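You operate a simulated robot arm through the tools that you are given. There is no shell and no other tool.

Carry out the task below with a simulated robot arm. There is one attempt and no reset: what you move stays moved.

## Task
Dose the little pink cup as the trial card says; put it back.
Fine: on the thick black ring, under the nozzle, one push of the little green lever a dose, none more; grey swing arm parked again. Set down upright: what you pick out. Where these are worked on the way, their far stop is far enough and under half their travel is too little: grey swing arm.

The check looks at the end state, three seconds after you hand in, the way a careful person would. Anything else that was tipped, shoved, dropped, spilled or broken makes it a failure.

## Robot
A 7-joint arm with a two-finger gripper, fixed in place. Base frame: the origin is at the foot of the arm, x ahead of it, y to its left, z up; the work surface is at about z = 0. Lengths are in m, angles in rad, forces in N, time in s.
With the tool pointing down near the work surface it reaches from about 0.26 to 0.6 m from the base axis. Its first joint turns from -2.496 to 2.496 rad. Payload 1.08 kg.
The tool frame sits at the grasp point between the pads (the TCP): z along the fingers, y along the line on which they close. The tips reach 0.016 m beyond it. Largest opening 0.088 m; the body of the gripper starts 0.058 m behind the TCP.
Orientation is that of the tool frame in the base frame, as [roll, pitch, yaw] about the fixed x, y, z axes, in that order (R = Rz(yaw) Ry(pitch) Rx(roll)). With the fingers straight down and closing along the base's y, the tool's x points along the base's -x, its y along +y and its z along -z.

## Interface
- The arm moves only by the tool move_arm. Its argument "moves" is a list of rows, each a list of 7 numbers: the shift along the base's x, y, z in units of 20 mm (1.0 is 20 mm), then the turn, a rotation vector about the base's x, y, z in units of 8 degrees (1.0 is 8 degrees), then the opening, from 0 (shut) to 1 (fully open). In form: [[dx, dy, dz, rx, ry, rz, grip], ...]. A call has 1 to 20 rows; each row shifts and turns the commanded pose from where the row before left it. A call with a number of a shift or a turn outside -1 to 1 is refused whole. Rows are played at 5 a second. More than 0.05 m and 0.15 rad between two rows, or a gripper value outside its range, and nothing of the call is played. A pose out of reach is approached as far as the arm can. The call stops where the force on the tool passes 40 N (or 10 N more than at its start, if that is more) or the arm is blocked; 0.2 s more then pass. Each finger halts on what it meets, pressing with about 20 N; the grip force reading is that of the motor and also rises with nothing between the fingers. The clock runs only during rows and for 0.2 s after the last one: add rows that do not move to give the fingers time. It gives the time, the measured TCP pose, the force on the tool (base axes), the opening and the grip force at its end, in the units of the frame above (readings bear some noise), with the torque about the TCP (base axes, N m) and any sound that the robot's microphone picked up.
- Cameras (640 x 400 px; columns grow to the right, rows downward): "scene" is fixed at [0.3992, 0.6495, 0.777]; the picture's right is [-1.00, -0.09, 0.00], its down [-0.06, 0.69, -0.72] and it looks along [0.06, -0.72, -0.69] (base axes); focal length 337 px, centre (320, 200). "wrist" rides on the gripper at [0.082, -0.008, -0.092] in the tool frame; the picture's right is [0.10, 0.99, 0.00], its down [-0.70, 0.07, -0.71] and it looks along [-0.71, 0.07, 0.70] (tool axes); focal length 256 px, centre (320, 200). There is no depth. A picture from a camera that has moved, and an enlarged one, comes with that camera's place and axes in the base frame and with its lens.
- snapshot(camera): a new picture of that camera. It takes no simulated time.
- zoom(camera, box): a new picture of the part [left, top, right, bottom] of that camera's present view, enlarged. It takes no simulated time.
- sign_off(): hands the job in; it is judged then, once.

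Nothing tells you positions but the pictures and the camera data. Unless the task says otherwise, let go and move clear before handing in.

The tools are called after "Emit:" as name(argument=value, ...) on one line, values as JSON. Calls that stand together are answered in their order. move_arm: Moves the arm, as the interface text tells. Its arguments: {"type":"object","properties":{"moves":{"type":"array"}},"required":["moves"]} The other tools are called the same way: snapshot (camera) takes a picture; zoom (camera, box) takes an enlarged picture of a part of a camera's view; sign_off () hands the job in.

At the start:

```text
clock: 0.0
position: [0.411, 0.0669, 0.3487]
tcp_rot: [3.141, -0.001, -3.14]
wrist_force: [-0.9, 0.8, -0.5]
ft_torque: [-0.02, 0.04, -0.03]
width: 0.0881
grip_force: 0.1
```

scene: 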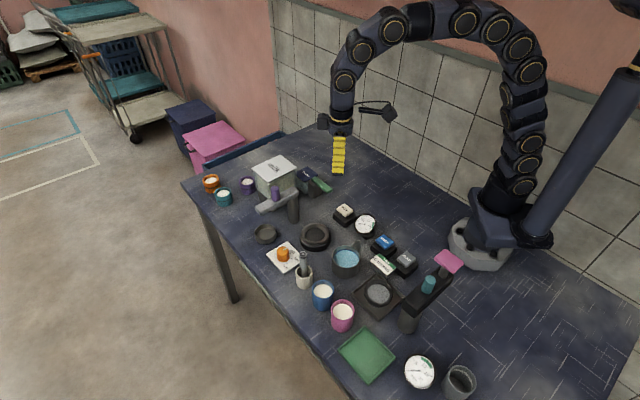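
wrist: 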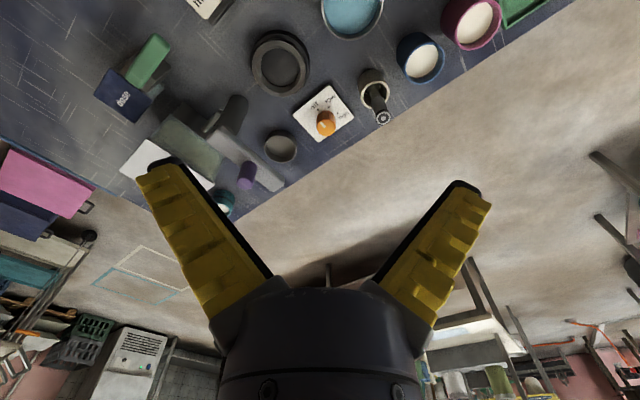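

I see a cluttered table with cups, a swing-arm dispenser, a lever block, rings and cards. I'll look closer at each area first.

Emit:
zoom(camera="scene", box=[180, 140, 340, 240])

Emit:
zoom(camera="scene", box=[240, 200, 400, 300])

Emit:
zoom(camera="scene", box=[320, 190, 480, 290])

Emit:
zoom(camera="scene", box=[320, 280, 500, 400])

```text
4.00 times, centred on (260, 190) of scene
camera zoom: at [0.3992, 0.6495, 0.777], right [-1.0, -0.09, 0.0], down [-0.06, 0.69, -0.72], along [0.06, -0.72, -0.69], focal length 1347 px, centre (560, 240)
```

zoom: 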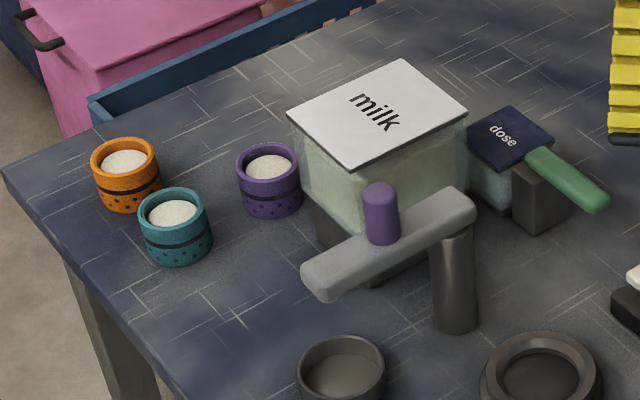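

```text
4.00 times, centred on (320, 250) of scene
camera zoom: at [0.3992, 0.6495, 0.777], right [-1.0, -0.09, 0.0], down [-0.06, 0.69, -0.72], along [0.06, -0.72, -0.69], focal length 1347 px, centre (320, 0)
```

zoom: 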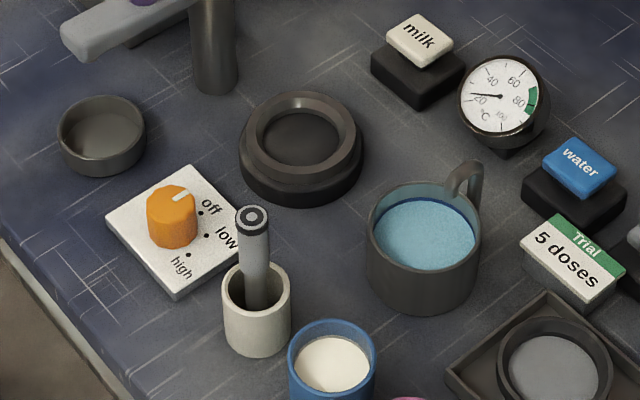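

```text
4.00 times, centred on (400, 240) of scene
camera zoom: at [0.3992, 0.6495, 0.777], right [-1.0, -0.09, 0.0], down [-0.06, 0.69, -0.72], along [0.06, -0.72, -0.69], focal length 1347 px, centre (0, 40)
```

zoom: 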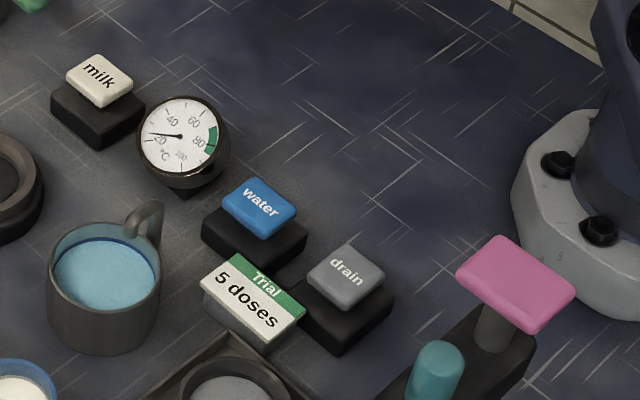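

```text
3.33 times, centred on (410, 340) of scene
camera zoom: at [0.3992, 0.6495, 0.777], right [-1.0, -0.09, 0.0], down [-0.06, 0.69, -0.72], along [0.06, -0.72, -0.69], focal length 1122 px, centre (20, -267)
```

zoom: 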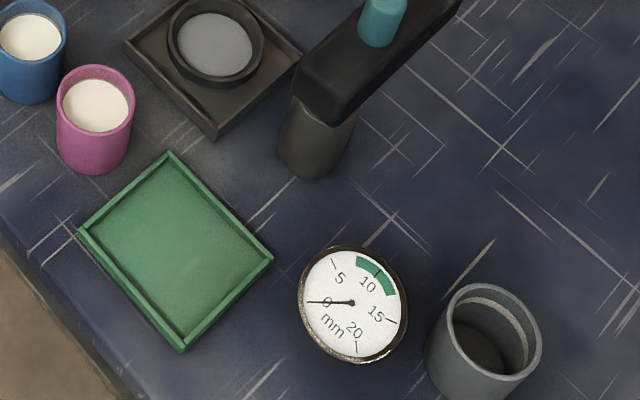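

The pink cup is near the table's front and the grey swing arm with a purple knob is beside the milk box. The "dose" block carries the green lever, and the trial card says 5 doses. I'll check more details before moving.

Emit:
zoom(camera="wrist", box=[80, 20, 320, 170])

Emit:
zoom(camera="wrist", box=[110, 80, 270, 220])

Emit:
zoom(camera="scene", box=[380, 230, 480, 340])

Emit:
zoom(camera="scene", box=[290, 270, 370, 340])

Emit:
zoom(camera="scene", box=[240, 145, 340, 225])

```text
2.67 times, centred on (200, 95) of wrist
camera zoom: at [0.328, 0.0578, 0.4412], right [-0.1, 0.99, 0.0], down [0.7, 0.07, 0.71], along [0.71, 0.07, -0.7], focal length 683 px, centre (640, 480)
```

zoom: 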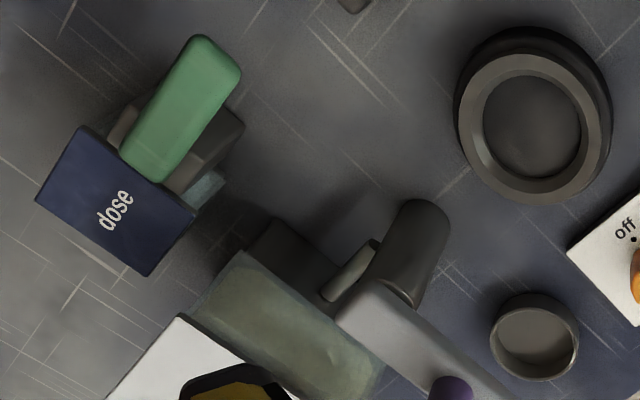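

```text
2.86 times, centred on (190, 150) of wrist
camera zoom: at [0.328, 0.0578, 0.4412], right [-0.1, 0.99, 0.0], down [0.7, 0.07, 0.71], along [0.71, 0.07, -0.7], focal length 731 px, centre (691, 343)
```

zoom: 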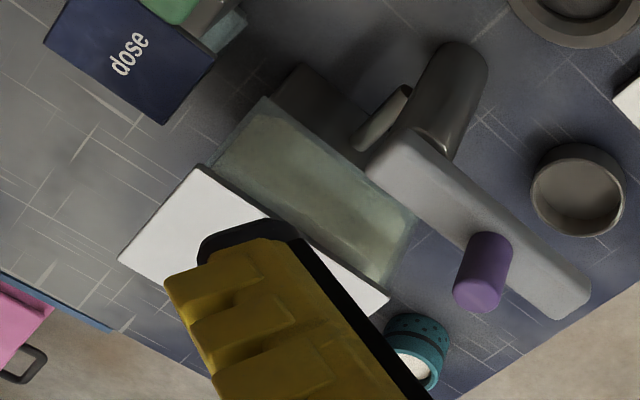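

```text
3.64 times, centred on (430, 285) of scene
camera zoom: at [0.3992, 0.6495, 0.777], right [-1.0, -0.09, 0.0], down [-0.06, 0.69, -0.72], along [0.06, -0.72, -0.69], focal length 1224 px, centre (-80, -109)
```

zoom: 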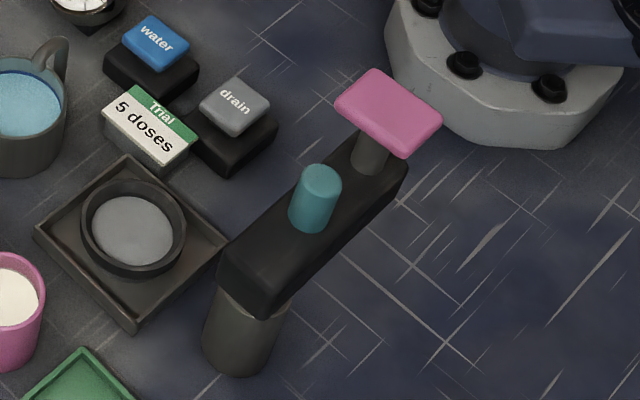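

```text
5.71 times, centred on (330, 305) of scene
camera zoom: at [0.3992, 0.6495, 0.777], right [-1.0, -0.09, 0.0], down [-0.06, 0.69, -0.72], along [0.06, -0.72, -0.69], focal length 1924 px, centre (263, -400)
```

zoom: 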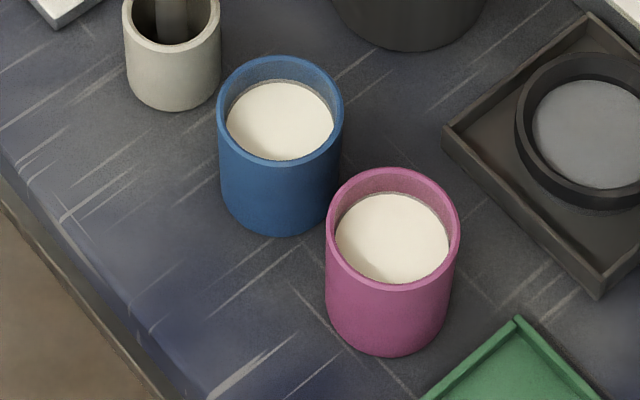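

```text
5.00 times, centred on (290, 185) of scene
camera zoom: at [0.3992, 0.6495, 0.777], right [-1.0, -0.09, 0.0], down [-0.06, 0.69, -0.72], along [0.06, -0.72, -0.69], focal length 1684 px, centre (470, 275)
```

zoom: 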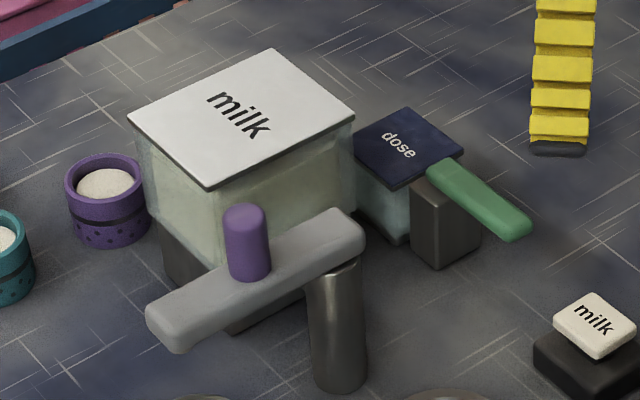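

Everything is identified, so I'm moving above the pink cup with the gripper turned 45° for a close wrist view. The grip line will run parallel to the gap with the blue cup.

Emit:
move_arm(moves=[[-0.17, 0.915, -0.6, 0, 0, -0.56, 1], [-0.17, 0.915, -0.6, 0, 0, -0.56, 1], [-0.17, 0.915, -0.6, 0, 0, -0.56, 1], [-0.17, 0.915, -0.6, 0, 0, -0.56, 1], [-0.17, 0.915, -0.6, 0, 0, -0.56, 1], [-0.17, 0.915, -0.6, 0, 0, -0.56, 1], [-0.17, 0.915, -0.6, 0, 0, -0.56, 1], [-0.17, 0.915, -0.6, 0, 0, -0.56, 1], [-0.17, 0.915, -0.6, 0, 0, -0.56, 1], [-0.17, 0.915, -0.6, 0, 0, -0.56, 1], [0, 0, 0, 0, 0, 0, 1]])

Emit:
snapshot(camera="wrist")

Emit:
snapshot(camera="scene")

```text
clock: 2.4
position: [0.3753, 0.2496, 0.229]
tcp_rot: [-3.141, 0.0, 2.36]
wrist_force: [0.3, -0.6, -0.3]
ft_torque: [-0.01, -0.01, -0.01]
width: 0.088
grip_force: 0.0
```

```text
taken
camera wrist: at [0.3107, 0.3004, 0.3215], right [0.63, 0.78, 0.0], down [0.55, -0.44, 0.71], along [0.55, -0.45, -0.71], focal length 256 px, centre (320, 200)
```

wrist: 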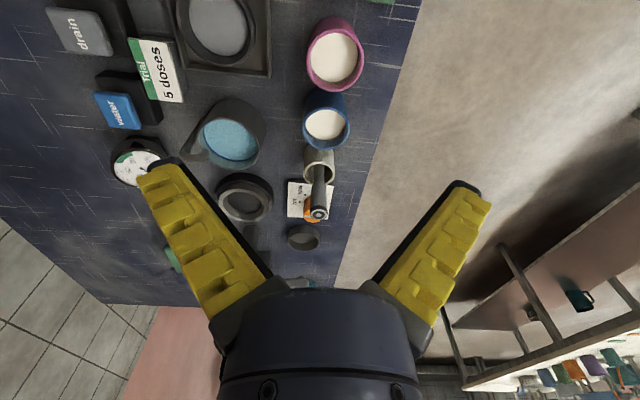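

```text
taken
```

scene: 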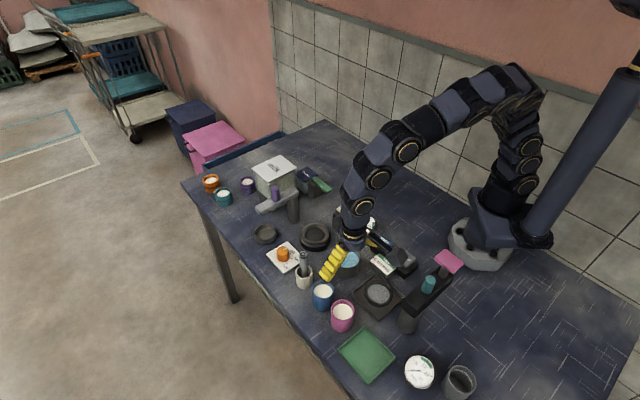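

I have a close wrist view of the pink cup. I'll enlarge it to triangulate its position.

Emit:
zoom(camera="wrist", box=[260, 0, 420, 100])

Emit:
zoom(camera="wrist", box=[180, 140, 340, 250])

```text
4.00 times, centred on (340, 50) of wrist
camera zoom: at [0.3107, 0.3004, 0.3215], right [0.63, 0.78, 0.0], down [0.55, -0.44, 0.71], along [0.55, -0.45, -0.71], focal length 1024 px, centre (240, 800)
```

zoom: 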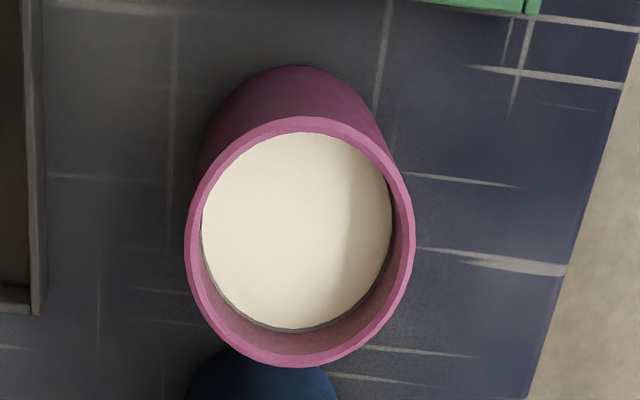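

```text
3.64 times, centred on (260, 195) of wrist
camera zoom: at [0.3107, 0.3004, 0.3215], right [0.63, 0.78, 0.0], down [0.55, -0.44, 0.71], along [0.55, -0.45, -0.71], focal length 931 px, centre (538, 218)
```

zoom: 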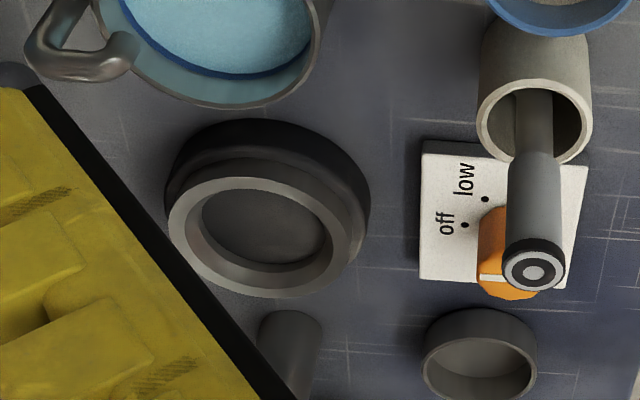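

The pink cup is at about (0.381, 0.261), 54 mm across and 57 mm tall. I'm lining up over it and going halfway down with a narrower opening, then checking.

Emit:
move_arm(moves=[[0.285, 0.57, 0, 0, 0, 0, 0.86], [0, 0, -0.9, 0, 0, 0, 0.86], [0, 0, -0.9, 0, 0, 0, 0.86], [0, 0, -0.9, 0, 0, 0, 0.86], [0, 0, -0.9, 0, 0, 0, 0.86], [0, 0, -0.9, 0, 0, 0, 0.86], [0, 0, -0.9, 0, 0, 0, 0.86], [0, 0, -0.7, 0, 0, 0, 0.86], [0, 0, 0, 0, 0, 0, 0.86]])

Emit:
snapshot(camera="wrist")

Emit:
zoom(camera="scene", box=[270, 220, 430, 350])

```text
clock: 4.4
position: [0.383, 0.2613, 0.1076]
tcp_rot: [3.141, 0.0, 2.363]
wrist_force: [-0.3, 0.0, 0.5]
ft_torque: [-0.01, -0.04, -0.01]
width: 0.0779
grip_force: 1.5
```

```text
taken
camera wrist: at [0.3179, 0.3126, 0.1994], right [0.63, 0.78, 0.0], down [0.55, -0.44, 0.71], along [0.55, -0.44, -0.7], focal length 256 px, centre (320, 200)
```

wrist: 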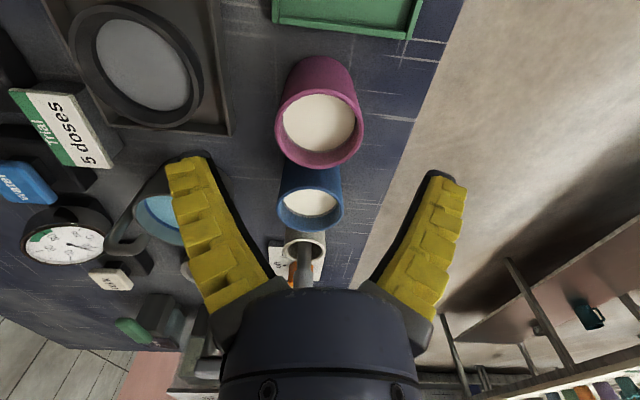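

```text
3.08 times, centred on (350, 285) of scene
camera zoom: at [0.3992, 0.6495, 0.777], right [-1.0, -0.09, 0.0], down [-0.06, 0.69, -0.72], along [0.06, -0.72, -0.69], focal length 1036 px, centre (228, -62)
```

zoom: 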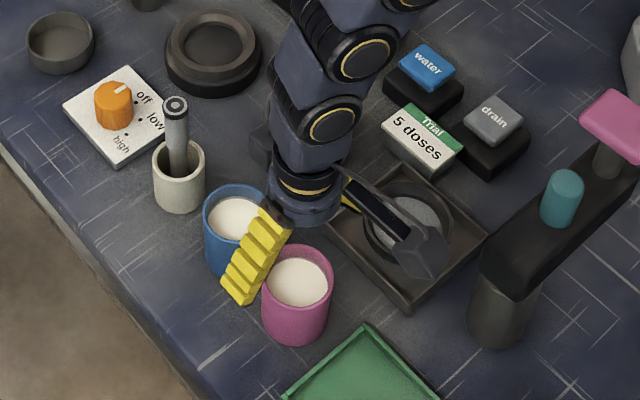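

The fingers straddle the cup cleanly. I'm going down to grasp height and closing.

Emit:
move_arm(moves=[[-0.1, 0.05, -0.7, 0, 0, 0, 0.86], [0, 0, -0.7, 0, 0, 0, 0.86], [0, 0, -0.7, 0, 0, 0, 0.86], [0, 0, -0.7, 0, 0, 0, 0.86], [0, 0, -0.45, 0, 0, 0, 0.86], [0, 0, 0, 0, 0, 0, 0.86]])

Emit:
zoom(camera="scene", box=[290, 250, 400, 340])

Emit:
snapshot(camera="wrist")

```text
clock: 5.8
position: [0.3809, 0.2613, 0.0432]
tcp_rot: [-3.139, -0.001, 2.359]
wrist_force: [0.2, 0.3, 0.2]
ft_torque: [0.01, -0.02, -0.01]
width: 0.0781
grip_force: 1.6
```

```text
4.44 times, centred on (345, 295) of scene
camera zoom: at [0.3992, 0.6495, 0.777], right [-1.0, -0.09, 0.0], down [-0.06, 0.69, -0.72], along [0.06, -0.72, -0.69], focal length 1497 px, centre (209, -222)
```

zoom: 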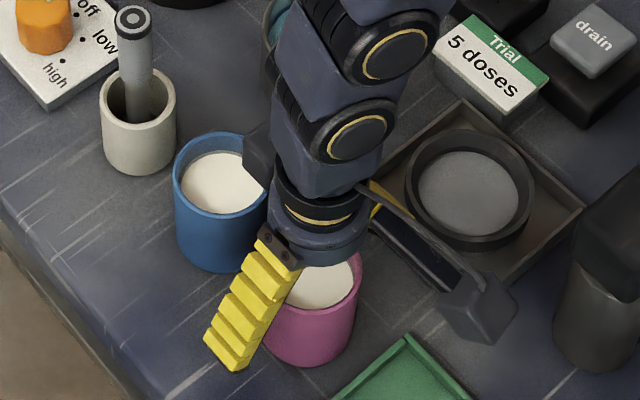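

```text
taken
camera wrist: at [0.3153, 0.313, 0.1347], right [0.63, 0.78, 0.0], down [0.55, -0.44, 0.71], along [0.55, -0.45, -0.7], focal length 256 px, centre (320, 200)
```

wrist: 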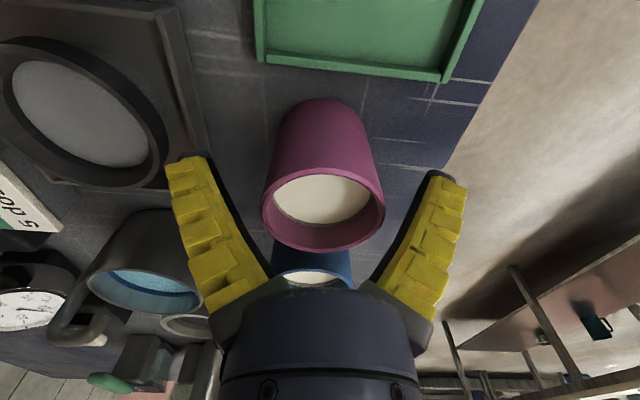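

Both fingers clear the neighbouring objects. I'm closing gently.

Emit:
move_arm(moves=[[0, 0, 0, 0, 0, 0, 0.78], [0, 0, 0, 0, 0, 0, 0.72], [0, 0, 0, 0, 0, 0, 0.67], [0, 0, 0, 0, 0, 0, 0.62], [0, 0, 0, 0, 0, 0, 0.56], [0, 0, 0, 0, 0, 0, 0.45], [0, 0, 0, 0, 0, 0, 0.45]])

Emit:
snapshot(camera="wrist")

```text
clock: 7.4
position: [0.3803, 0.2615, 0.0438]
tcp_rot: [-3.14, 0.0, 2.361]
wrist_force: [0.4, 0.7, 0.1]
ft_torque: [0.01, -0.02, 0.0]
width: 0.0516
grip_force: 20.0
```

```text
taken
camera wrist: at [0.3153, 0.3131, 0.1347], right [0.63, 0.78, 0.0], down [0.55, -0.44, 0.71], along [0.55, -0.45, -0.7], focal length 256 px, centre (320, 200)
```

wrist: 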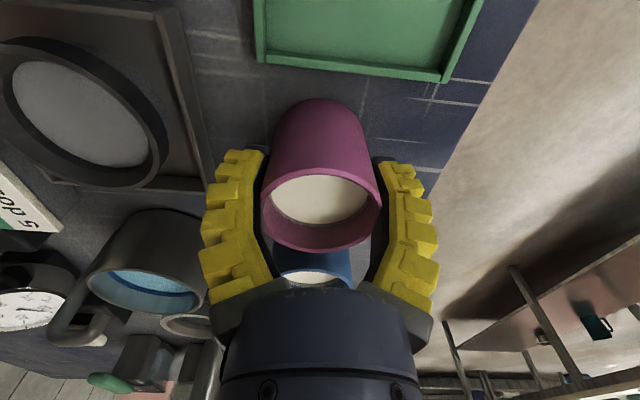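

The cup is held at 51.6 mm and 20 N. I'm lifting straight up, smoothly.

Emit:
move_arm(moves=[[0, 0, 0.15, 0, 0, 0, 0.45], [0, 0, 0.3, 0, 0, 0, 0.45], [0, 0, 0.5, 0, 0, 0, 0.45], [0, 0, 0.6, 0, 0, 0, 0.45], [0, 0, 0.6, 0, 0, 0, 0.45], [0, 0, 0.6, 0, 0, 0, 0.45], [0, 0, 0.6, 0, 0, 0, 0.45], [0, 0, 0.6, 0, 0, 0, 0.45], [0, 0, 0.6, 0, 0, 0, 0.45], [0, 0, 0.6, 0, 0, 0, 0.45], [0, 0, 0.6, 0, 0, 0, 0.45], [0, 0, 0.6, 0, 0, 0, 0.45], [0, 0, 0.6, 0, 0, 0, 0.45], [0, 0, 0.6, 0, 0, 0, 0.45], [0, 0, 0.35, 0, 0, 0, 0.45], [0, 0, 0.15, 0, 0, 0, 0.45], [0, 0, 0, 0, 0, 0, 0.45]])

Emit:
snapshot(camera="wrist")

Emit:
snapshot(camera="scene")

```text
clock: 11.0
position: [0.3806, 0.2612, 0.2037]
tcp_rot: [-3.141, -0.001, 2.362]
wrist_force: [-0.1, -0.2, -1.7]
ft_torque: [0.01, 0.0, 0.01]
width: 0.0515
grip_force: 19.8
```

```text
taken
camera wrist: at [0.3158, 0.3136, 0.2955], right [0.63, 0.78, 0.0], down [0.55, -0.44, 0.71], along [0.55, -0.45, -0.7], focal length 256 px, centre (320, 200)
```

wrist: 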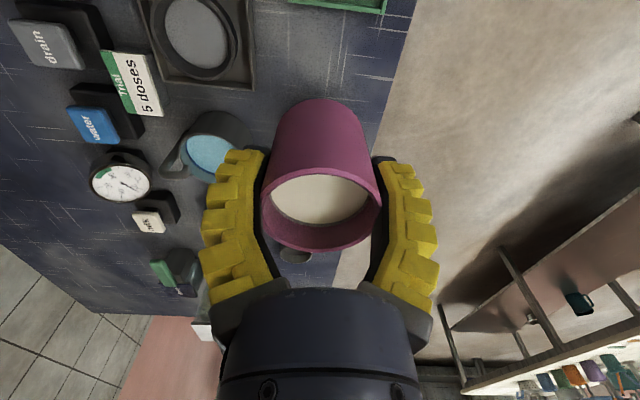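

```text
taken
```

scene: 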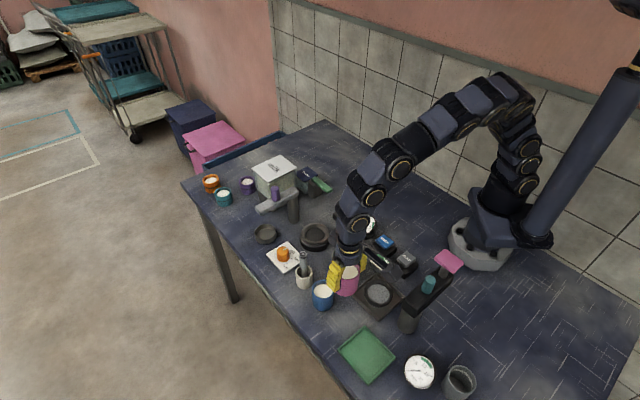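

The cup hangs level and its bottom is about 43.5 mm below the TCP. I'm carrying it high, at bottom z ≈ 0.16, to above the thick ring.

Emit:
move_arm(moves=[[0.106, -0.297, 0, 0, 0, 0, 0.45], [0.211, -0.593, 0, 0, 0, 0, 0.45], [0.317, -0.89, 0, 0, 0, 0, 0.45], [0.352, -0.989, 0, 0, 0, 0, 0.45], [0.352, -0.989, 0, 0, 0, 0, 0.45], [0.352, -0.989, 0, 0, 0, 0, 0.45], [0.352, -0.989, 0, 0, 0, 0, 0.45], [0.352, -0.989, 0, 0, 0, 0, 0.45], [0.352, -0.989, 0, 0, 0, 0, 0.45], [0.352, -0.989, 0, 0, 0, 0, 0.45], [0.352, -0.989, 0, 0, 0, 0, 0.45], [0.352, -0.989, 0, 0, 0, 0, 0.45], [0.317, -0.89, 0, 0, 0, 0, 0.45], [0.211, -0.593, 0, 0, 0, 0, 0.45], [0.106, -0.297, 0, 0, 0, 0, 0.45], [0.035, -0.099, 0, 0, 0, 0, 0.45], [0, 0, 0, 0, 0, 0, 0.45]])

Emit:
snapshot(camera="wrist")

Emit:
zoom(camera="scene", box=[220, 140, 400, 270])

```text
clock: 14.6
position: [0.4688, 0.011, 0.2034]
tcp_rot: [3.141, 0.0, 2.359]
wrist_force: [-1.1, -0.3, -2.0]
ft_torque: [-0.03, 0.0, -0.02]
width: 0.0513
grip_force: 19.7
```

```text
taken
camera wrist: at [0.4043, 0.0621, 0.2954], right [0.63, 0.78, 0.0], down [0.55, -0.44, 0.71], along [0.55, -0.45, -0.7], focal length 256 px, centre (320, 200)
```

wrist: 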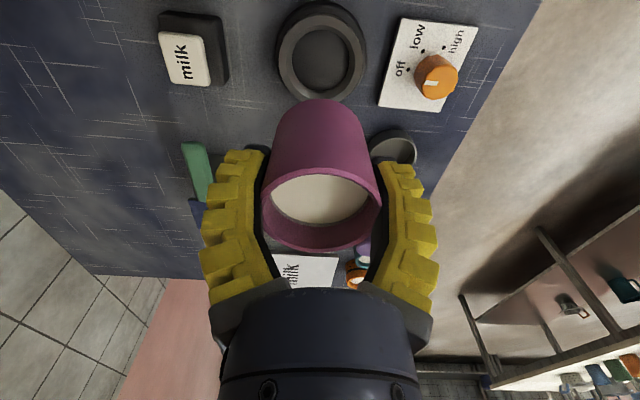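

```text
3.08 times, centred on (310, 205) of scene
camera zoom: at [0.3992, 0.6495, 0.777], right [-1.0, -0.09, 0.0], down [-0.06, 0.69, -0.72], along [0.06, -0.72, -0.69], focal length 1036 px, centre (351, 185)
```

zoom: 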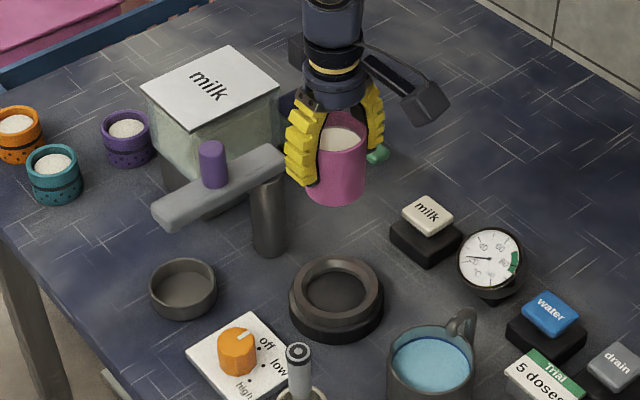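

The ring is visible just beyond the cup. I'll enlarge it to get its exact centre.

Emit:
zoom(camera="wrist", box=[256, 0, 384, 110])

Emit:
zoom(camera="scene", box=[285, 205, 345, 265])

```text
3.64 times, centred on (320, 55) of wrist
camera zoom: at [0.4043, 0.0621, 0.2954], right [0.63, 0.78, 0.0], down [0.55, -0.44, 0.71], along [0.55, -0.45, -0.7], focal length 931 px, centre (320, 727)
```

zoom: 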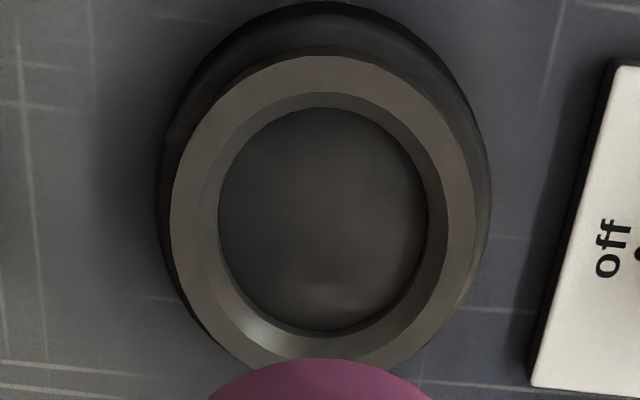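

```text
6.67 times, centred on (315, 235) of scene
camera zoom: at [0.3992, 0.6495, 0.777], right [-1.0, -0.09, 0.0], down [-0.06, 0.69, -0.72], along [0.06, -0.72, -0.69], focal length 2245 px, centre (353, -33)
```

zoom: 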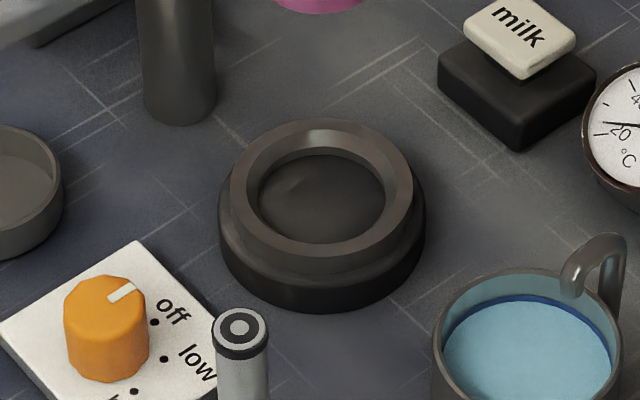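

The ring is a bevelled seat with a hole of about 56 mm for the 52–54 mm cup, centred near (0.467, 0.013) with its top at z ≈ 0.03. I'm correcting a few millimetres and lowering to just above it, then checking alignment.

Emit:
move_arm(moves=[[-0.1, 0.08, -0.2, 0, 0, 0, 0.45], [-0.1, 0.08, -0.5, 0, 0, 0, 0.45], [0, 0, -0.6, 0, 0, 0, 0.45], [0, 0, -0.6, 0, 0, 0, 0.45], [0, 0, -0.6, 0, 0, 0, 0.45], [0, 0, -0.6, 0, 0, 0, 0.45], [0, 0, -0.6, 0, 0, 0, 0.45], [0, 0, -0.6, 0, 0, 0, 0.45], [0, 0, -0.5, 0, 0, 0, 0.45], [0, 0, -0.3, 0, 0, 0, 0.45], [0, 0, -0.1, 0, 0, 0, 0.45], [0, 0, 0, 0, 0, 0, 0.45]])

Emit:
snapshot(camera="wrist")

Emit:
zoom(camera="scene", box=[275, 185, 355, 265])

Emit:
zoom(camera="wrist", box=[220, 0, 420, 200])

```text
clock: 17.2
position: [0.4661, 0.0123, 0.1001]
tcp_rot: [-3.141, -0.001, 2.361]
wrist_force: [-0.5, 0.3, -1.1]
ft_torque: [0.02, 0.0, 0.02]
width: 0.0512
grip_force: 19.9
```

```text
taken
camera wrist: at [0.4009, 0.0647, 0.1919], right [0.63, 0.78, 0.0], down [0.55, -0.44, 0.71], along [0.55, -0.45, -0.71], focal length 256 px, centre (320, 200)
```

wrist: 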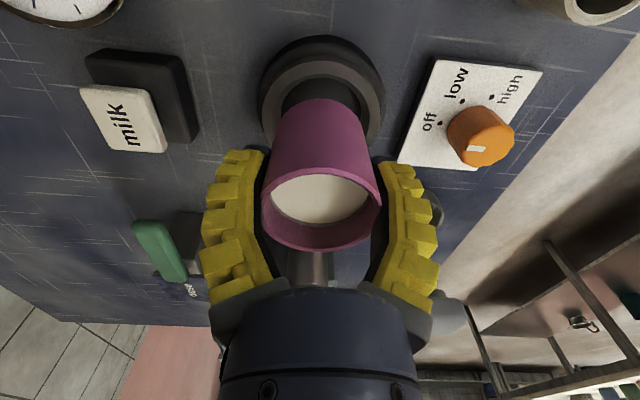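

```text
5.00 times, centred on (315, 225) of scene
camera zoom: at [0.3992, 0.6495, 0.777], right [-1.0, -0.09, 0.0], down [-0.06, 0.69, -0.72], along [0.06, -0.72, -0.69], focal length 1684 px, centre (345, 75)
```

zoom: 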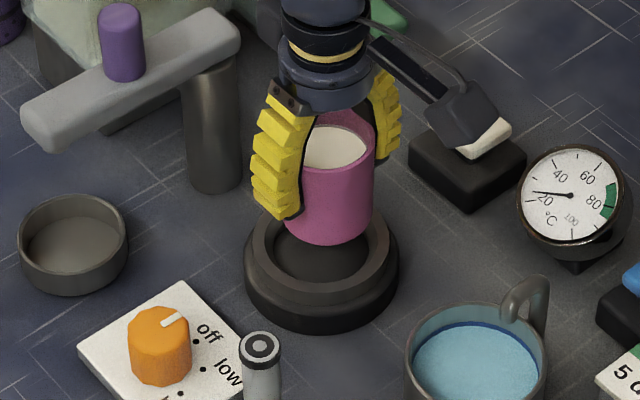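

```text
2.00 times, centred on (320, 100) of wrist
camera zoom: at [0.4009, 0.0647, 0.1919], right [0.63, 0.78, 0.0], down [0.55, -0.44, 0.71], along [0.55, -0.45, -0.71], focal length 512 px, centre (320, 400)
```

zoom: 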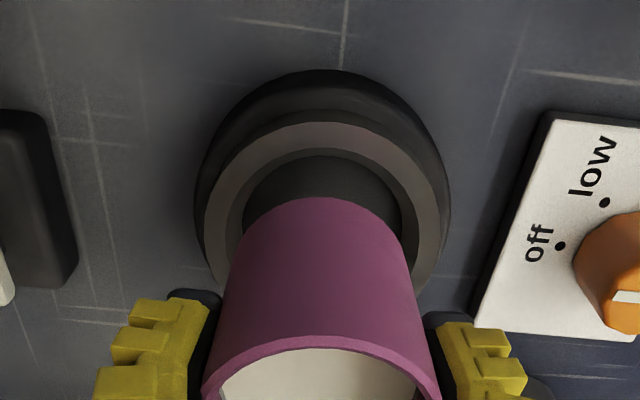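

The cup is just above the ring. I'll zoom more to fine-tune the x/y centring.

Emit:
zoom(camera="scene", box=[296, 212, 336, 254])

Emit:
zoom(camera="wrist", box=[256, 30, 396, 130])

```text
9.52 times, centred on (316, 233) of scene
camera zoom: at [0.3992, 0.6495, 0.777], right [-1.0, -0.09, 0.0], down [-0.06, 0.69, -0.72], along [0.06, -0.72, -0.69], focal length 3207 px, centre (358, -114)
```

zoom: 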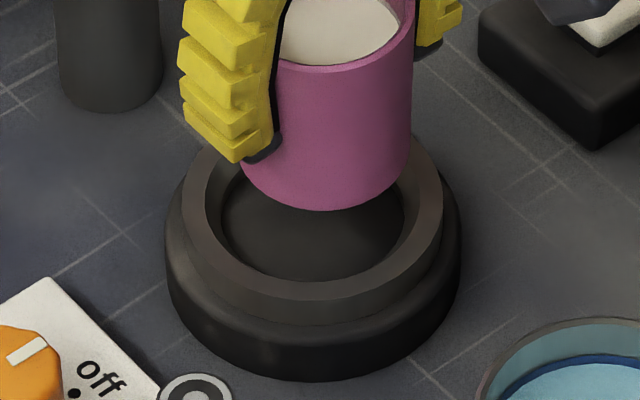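

```text
4.00 times, centred on (326, 80) of wrist
camera zoom: at [0.4009, 0.0647, 0.1919], right [0.63, 0.78, 0.0], down [0.55, -0.44, 0.71], along [0.55, -0.45, -0.71], focal length 1024 px, centre (296, 680)
```

zoom: 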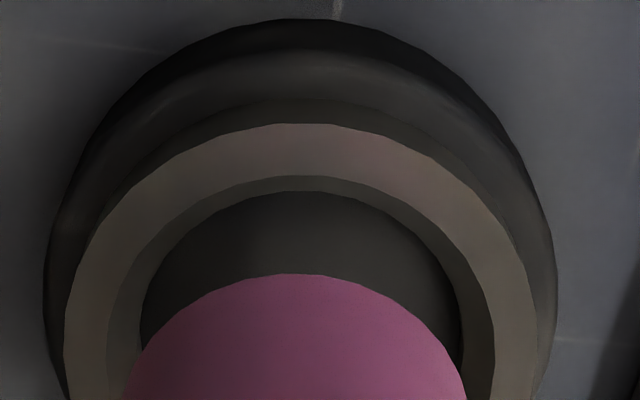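

The cup sits about 3 mm too far toward −x, and y is aligned. I'm correcting that and lowering to a few millimetres above the rim.

Emit:
move_arm(moves=[[0.135, 0.01, 0, 0, 0, 0, 0.45], [0, 0, -0.3, 0, 0, 0, 0.45], [0, 0, -0.4, 0, 0, 0, 0.45], [0, 0, -0.3, 0, 0, 0, 0.45], [0, 0, -0.1, 0, 0, 0, 0.45], [0, 0, 0, 0, 0, 0, 0.45]])

Emit:
zoom(camera="scene", box=[296, 212, 336, 254])

Emit:
zoom(camera="wrist", box=[240, 60, 400, 160])

```text
clock: 18.6
position: [0.4671, 0.0141, 0.0761]
tcp_rot: [-3.14, -0.001, 2.36]
wrist_force: [-0.5, 0.4, -2.4]
ft_torque: [-0.03, -0.02, 0.01]
width: 0.0512
grip_force: 19.7
```

```text
9.52 times, centred on (316, 233) of scene
camera zoom: at [0.3992, 0.6495, 0.777], right [-1.0, -0.09, 0.0], down [-0.06, 0.69, -0.72], along [0.06, -0.72, -0.69], focal length 3207 px, centre (358, -114)
```

zoom: 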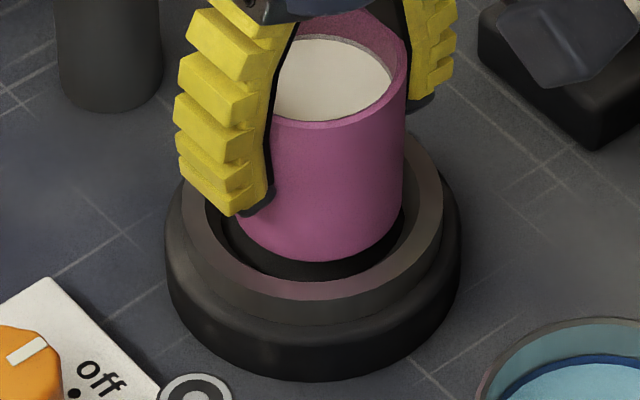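

```text
4.00 times, centred on (320, 110) of wrist
camera zoom: at [0.403, 0.0652, 0.1689], right [0.63, 0.78, 0.0], down [0.55, -0.44, 0.71], along [0.55, -0.44, -0.7], focal length 1024 px, centre (320, 560)
```

zoom: 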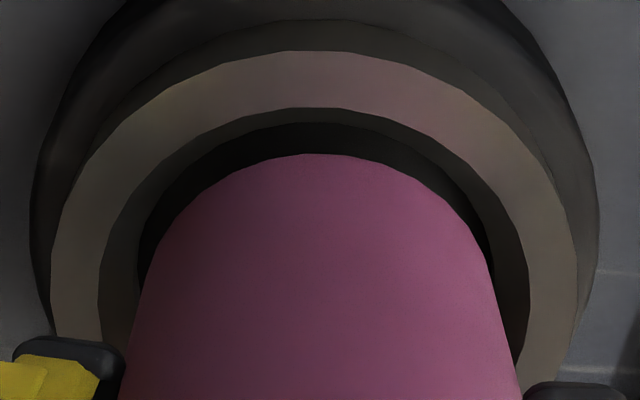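

The cup is centred on the ring within about a millimetre in both views. I'm lowering in small steps while watching the force.

Emit:
move_arm(moves=[[0, 0, -0.1, 0, 0, 0, 0.45], [0, 0, -0.1, 0, 0, 0, 0.45], [0, 0, -0.1, 0, 0, 0, 0.45], [0, 0, 0, 0, 0, 0, 0.45]])

Emit:
zoom(camera="scene", box=[296, 212, 336, 254])

```text
clock: 19.6
position: [0.4674, 0.0144, 0.0711]
tcp_rot: [-3.142, 0.0, 2.36]
wrist_force: [-0.2, -0.5, -1.3]
ft_torque: [-0.02, 0.0, -0.02]
width: 0.0511
grip_force: 19.6
```

```text
9.52 times, centred on (316, 233) of scene
camera zoom: at [0.3992, 0.6495, 0.777], right [-1.0, -0.09, 0.0], down [-0.06, 0.69, -0.72], along [0.06, -0.72, -0.69], focal length 3207 px, centre (358, -114)
```

zoom: 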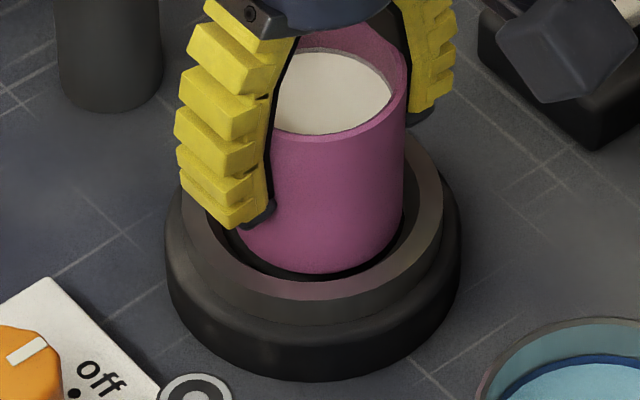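

Still free, with a little clearance left. I'm continuing down to contact.

Emit:
move_arm(moves=[[0, 0, -0.08, 0, 0, 0, 0.45], [0, 0, -0.08, 0, 0, 0, 0.45], [0, 0, 0, 0, 0, 0, 0.45]])

Emit:
zoom(camera="scene", box=[296, 212, 336, 254])

```text
clock: 20.4
position: [0.4683, 0.014, 0.0682]
tcp_rot: [-3.141, 0.002, 2.359]
wrist_force: [-0.5, 0.1, -1.0]
ft_torque: [0.0, -0.02, -0.03]
width: 0.051
grip_force: 20.2
```

```text
9.52 times, centred on (316, 233) of scene
camera zoom: at [0.3992, 0.6495, 0.777], right [-1.0, -0.09, 0.0], down [-0.06, 0.69, -0.72], along [0.06, -0.72, -0.69], focal length 3207 px, centre (358, -114)
```

zoom: 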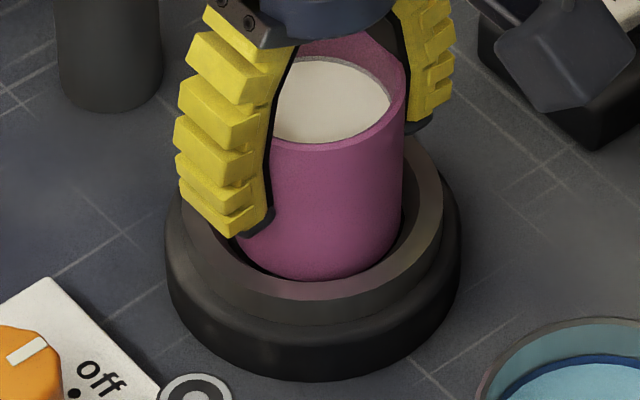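

The cup is nearly seated, with still no contact force. I'm stepping down further.

Emit:
move_arm(moves=[[0, 0, -0.06, 0, 0, 0, 0.45], [0, 0, -0.06, 0, 0, 0, 0.45], [0, 0, 0, 0, 0, 0, 0.45]])

Emit:
zoom(camera="scene", box=[296, 212, 336, 254])

```text
clock: 21.2
position: [0.4679, 0.0131, 0.0661]
tcp_rot: [-3.142, -0.001, 2.359]
wrist_force: [0.0, -0.9, -1.2]
ft_torque: [0.0, 0.02, -0.03]
width: 0.0511
grip_force: 20.0
```

```text
9.52 times, centred on (316, 233) of scene
camera zoom: at [0.3992, 0.6495, 0.777], right [-1.0, -0.09, 0.0], down [-0.06, 0.69, -0.72], along [0.06, -0.72, -0.69], focal length 3207 px, centre (358, -114)
```

zoom: 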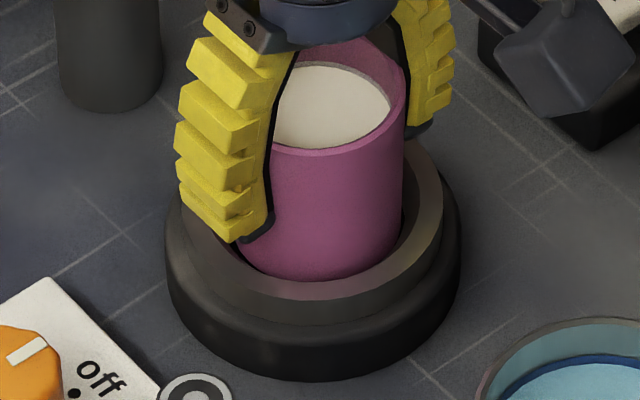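

Emit:
move_arm(moves=[[0, 0, -0.06, 0, 0, 0, 0.45], [0, 0, -0.06, 0, 0, 0, 0.45], [0, 0, 0, 0, 0, 0, 0.45]])

Emit:
zoom(camera="scene", box=[296, 212, 336, 254])

```text
clock: 22.0
position: [0.4664, 0.0134, 0.063]
tcp_rot: [3.141, 0.0, 2.358]
wrist_force: [-0.1, -0.3, 1.5]
ft_torque: [-0.04, -0.02, -0.02]
width: 0.0511
grip_force: 20.5
```

```text
9.52 times, centred on (316, 233) of scene
camera zoom: at [0.3992, 0.6495, 0.777], right [-1.0, -0.09, 0.0], down [-0.06, 0.69, -0.72], along [0.06, -0.72, -0.69], focal length 3207 px, centre (358, -114)
```

zoom: 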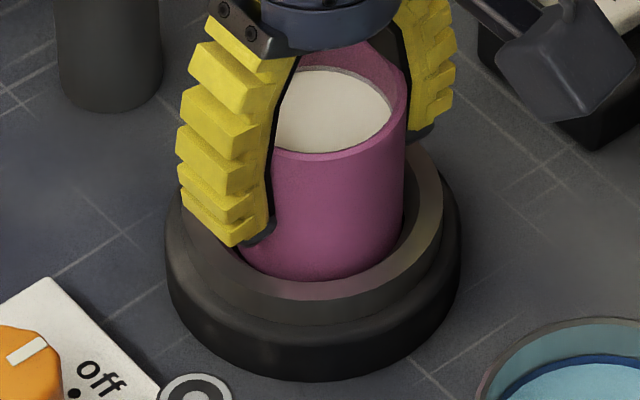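

The force changed sign, so the cup is touching the floor at about z = 0.02. I'll take one more tiny step to confirm.

Emit:
move_arm(moves=[[0, 0, -0.04, 0, 0, 0, 0.45], [0, 0, 0, 0, 0, 0, 0.45]])

```text
clock: 22.6
position: [0.4681, 0.0135, 0.0636]
tcp_rot: [3.14, 0.002, 2.36]
wrist_force: [-0.4, -3.4, 10.7]
ft_torque: [-0.09, 0.01, 0.02]
width: 0.051
grip_force: 19.6
```

The cup is seated firmly. I'm relieving the pressure slightly and releasing slowly.

Emit:
move_arm(moves=[[0, 0, 0.04, 0, 0, 0, 0.45], [0, 0, 0, 0, 0, 0, 0.58], [0, 0, 0, 0, 0, 0, 0.62], [0, 0, 0, 0, 0, 0, 0.68], [0, 0, 0, 0, 0, 0, 0.76], [0, 0, 0, 0, 0, 0, 0.86], [0, 0, 0, 0, 0, 0, 0.86]])

Emit:
snapshot(camera="wrist")

Emit:
zoom(camera="scene", box=[286, 202, 346, 254])

```text
clock: 24.2
position: [0.4679, 0.0146, 0.0626]
tcp_rot: [-3.141, 0.0, 2.36]
wrist_force: [0.5, 0.9, 0.4]
ft_torque: [-0.02, 0.01, 0.01]
width: 0.078
grip_force: 1.2
```

```text
taken
camera wrist: at [0.4024, 0.0653, 0.1554], right [0.63, 0.78, 0.0], down [0.55, -0.44, 0.71], along [0.55, -0.44, -0.71], focal length 256 px, centre (320, 200)
```

wrist: 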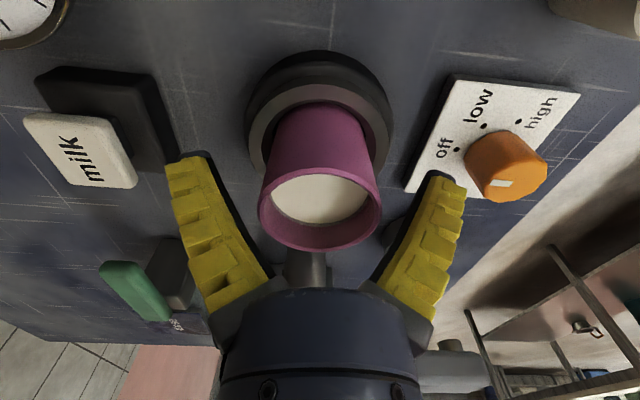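

```text
7.69 times, centred on (316, 228) of scene
camera zoom: at [0.3992, 0.6495, 0.777], right [-1.0, -0.09, 0.0], down [-0.06, 0.69, -0.72], along [0.06, -0.72, -0.69], focal length 2590 px, centre (351, -15)
```

zoom: 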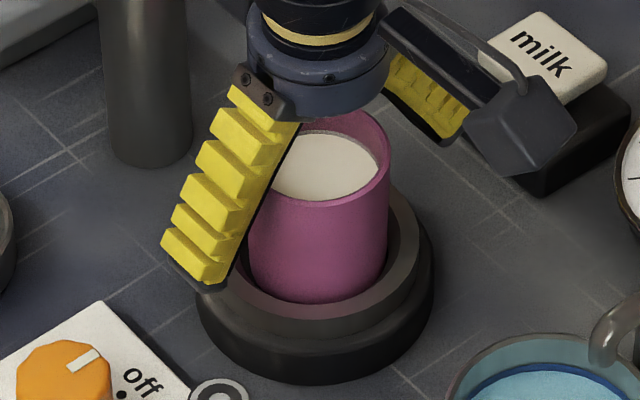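

The cup stands upright in the ring. I'm rising straight up and then looking at the swing arm.

Emit:
move_arm(moves=[[0, 0, 0.3, 0, 0, 0, 0.86], [0, 0, 0.6, 0, 0, 0, 0.86], [0, 0, 0.9, 0, 0, 0, 0.86], [0, 0, 1, 0, 0, 0, 0.86], [0, 0, 1, 0, 0, 0, 0.86], [0, 0, 1, 0, 0, 0, 0.86], [0, 0, 1, 0, 0, 0, 0.86], [0, 0, 1, 0, 0, 0, 0.86], [0, 0, 1, 0, 0, 0, 0.86], [0, 0, 1, 0, 0, 0, 0.86], [0, 0, 0, 0, 0, 0, 0.86]])

Emit:
snapshot(camera="wrist")

Emit:
zoom(camera="scene", box=[240, 160, 340, 260])

```text
clock: 26.6
position: [0.4678, 0.0127, 0.2399]
tcp_rot: [3.141, 0.0, 2.359]
wrist_force: [-0.9, 0.3, -0.3]
ft_torque: [-0.01, 0.02, -0.01]
width: 0.0777
grip_force: 1.3
```

```text
taken
camera wrist: at [0.4033, 0.0652, 0.3315], right [0.63, 0.78, 0.0], down [0.55, -0.44, 0.71], along [0.55, -0.45, -0.7], focal length 256 px, centre (320, 200)
```

wrist: 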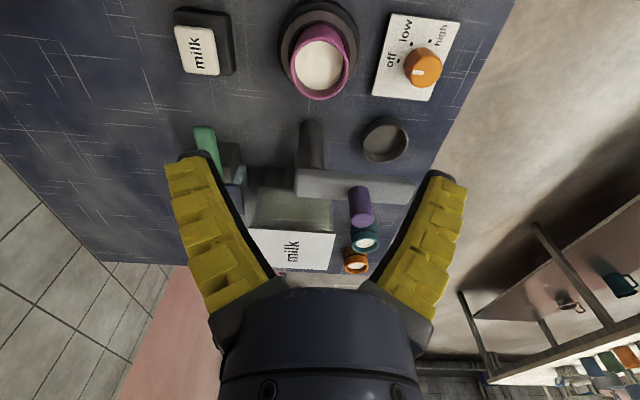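

```text
4.00 times, centred on (290, 210) of scene
camera zoom: at [0.3992, 0.6495, 0.777], right [-1.0, -0.09, 0.0], down [-0.06, 0.69, -0.72], along [0.06, -0.72, -0.69], focal length 1347 px, centre (440, 160)
```

zoom: 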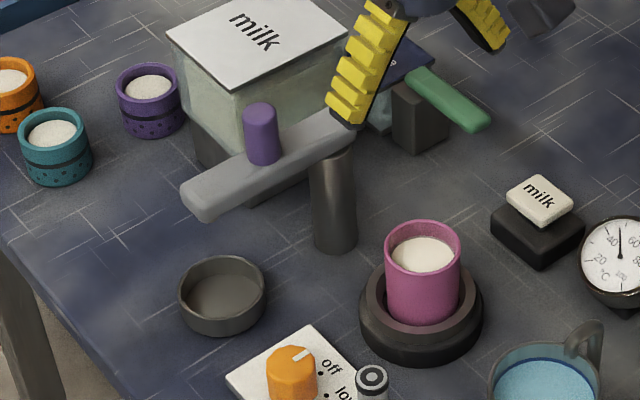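

The cup is seated well. I notice the thermometer needle has moved, so I'm checking it and the orange knob.

Emit:
zoom(camera="scene", box=[340, 200, 400, 260])

Emit:
zoom(camera="scene", box=[255, 215, 345, 295])

Emit:
zoom(camera="wrist", box=[180, 110, 440, 290])

```text
6.67 times, centred on (370, 230) of scene
camera zoom: at [0.3992, 0.6495, 0.777], right [-1.0, -0.09, 0.0], down [-0.06, 0.69, -0.72], along [0.06, -0.72, -0.69], focal length 2245 px, centre (-13, 0)
```

zoom: 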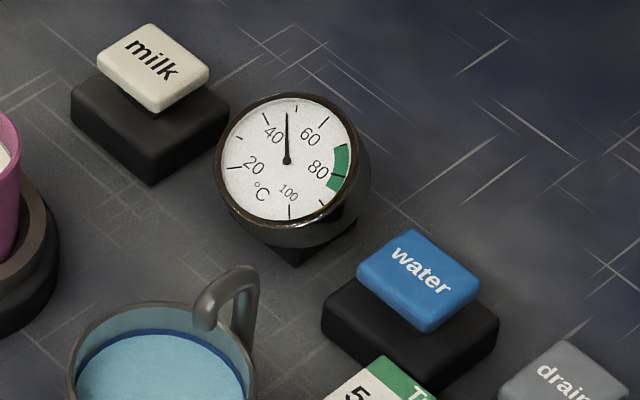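

```text
5.00 times, centred on (300, 255) of scene
camera zoom: at [0.3992, 0.6495, 0.777], right [-1.0, -0.09, 0.0], down [-0.06, 0.69, -0.72], along [0.06, -0.72, -0.69], focal length 1684 px, centre (420, -75)
```

zoom: 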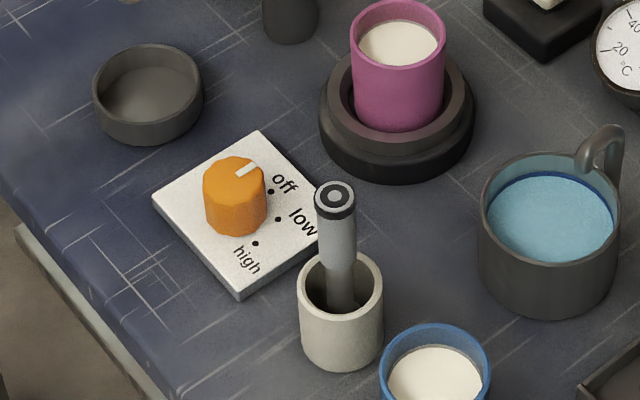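

```text
2.22 times, centred on (310, 200) of wrist
camera zoom: at [0.4033, 0.0652, 0.3315], right [0.63, 0.78, 0.0], down [0.55, -0.44, 0.71], along [0.55, -0.45, -0.7], focal length 569 px, centre (342, 200)
```

zoom: 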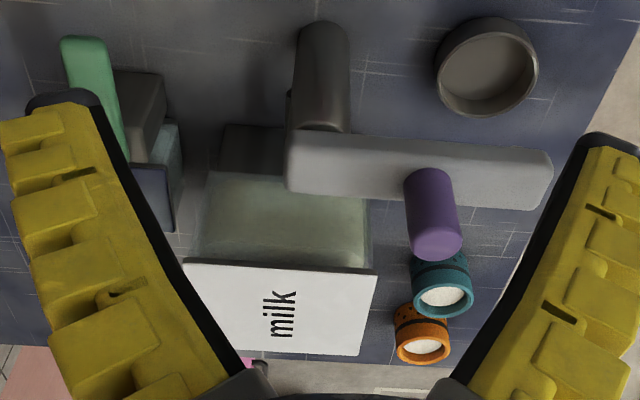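

The orange knob still points to off, so the thermometer seems to respond to the warm cup. The purple swing-arm knob is at about (0.586, −0.028), z 0.12–0.16, with its pivot near (0.543, −0.062). I'm moving above the knob.

Emit:
move_arm(moves=[[0.74, -0.255, -0.125, 0, 0, 0, 0.7], [0.74, -0.255, -0.125, 0, 0, 0, 0.7], [0.74, -0.255, -0.125, 0, 0, 0, 0.7], [0.74, -0.255, -0.125, 0, 0, 0, 0.7], [0.74, -0.255, -0.125, 0, 0, 0, 0.7], [0.74, -0.255, -0.125, 0, 0, 0, 0.7], [0.74, -0.255, -0.125, 0, 0, 0, 0.7], [0.74, -0.255, -0.125, 0, 0, 0, 0.7], [0, 0, 0, 0, 0, 0, 0.7]])

Emit:
snapshot(camera="wrist")

Emit:
zoom(camera="scene", box=[230, 130, 350, 230])

```text
clock: 28.6
position: [0.5858, -0.0285, 0.2199]
tcp_rot: [3.141, 0.001, 2.362]
wrist_force: [-0.4, 0.7, -0.8]
ft_torque: [0.03, 0.01, -0.03]
width: 0.0654
grip_force: 2.6
```

```text
taken
camera wrist: at [0.521, 0.0237, 0.3106], right [0.63, 0.78, 0.0], down [0.55, -0.44, 0.71], along [0.55, -0.45, -0.7], focal length 256 px, centre (320, 200)
```

wrist: 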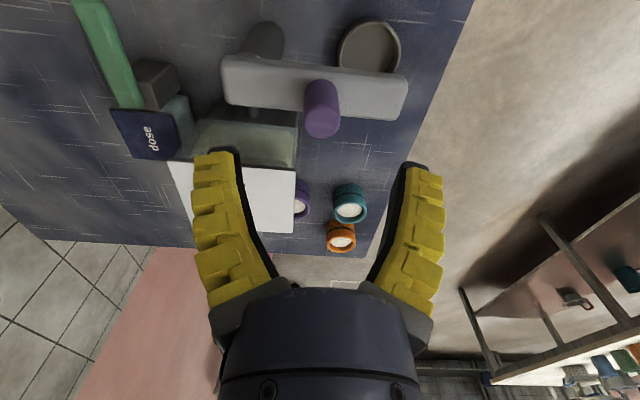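

```text
4.00 times, centred on (290, 180) of scene
camera zoom: at [0.3992, 0.6495, 0.777], right [-1.0, -0.09, 0.0], down [-0.06, 0.69, -0.72], along [0.06, -0.72, -0.69], focal length 1347 px, centre (440, 280)
```

zoom: 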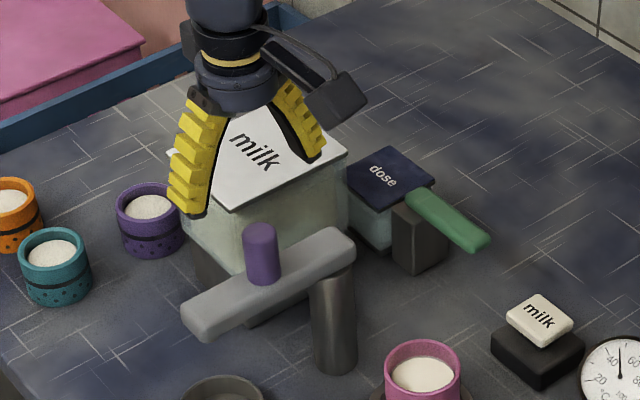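

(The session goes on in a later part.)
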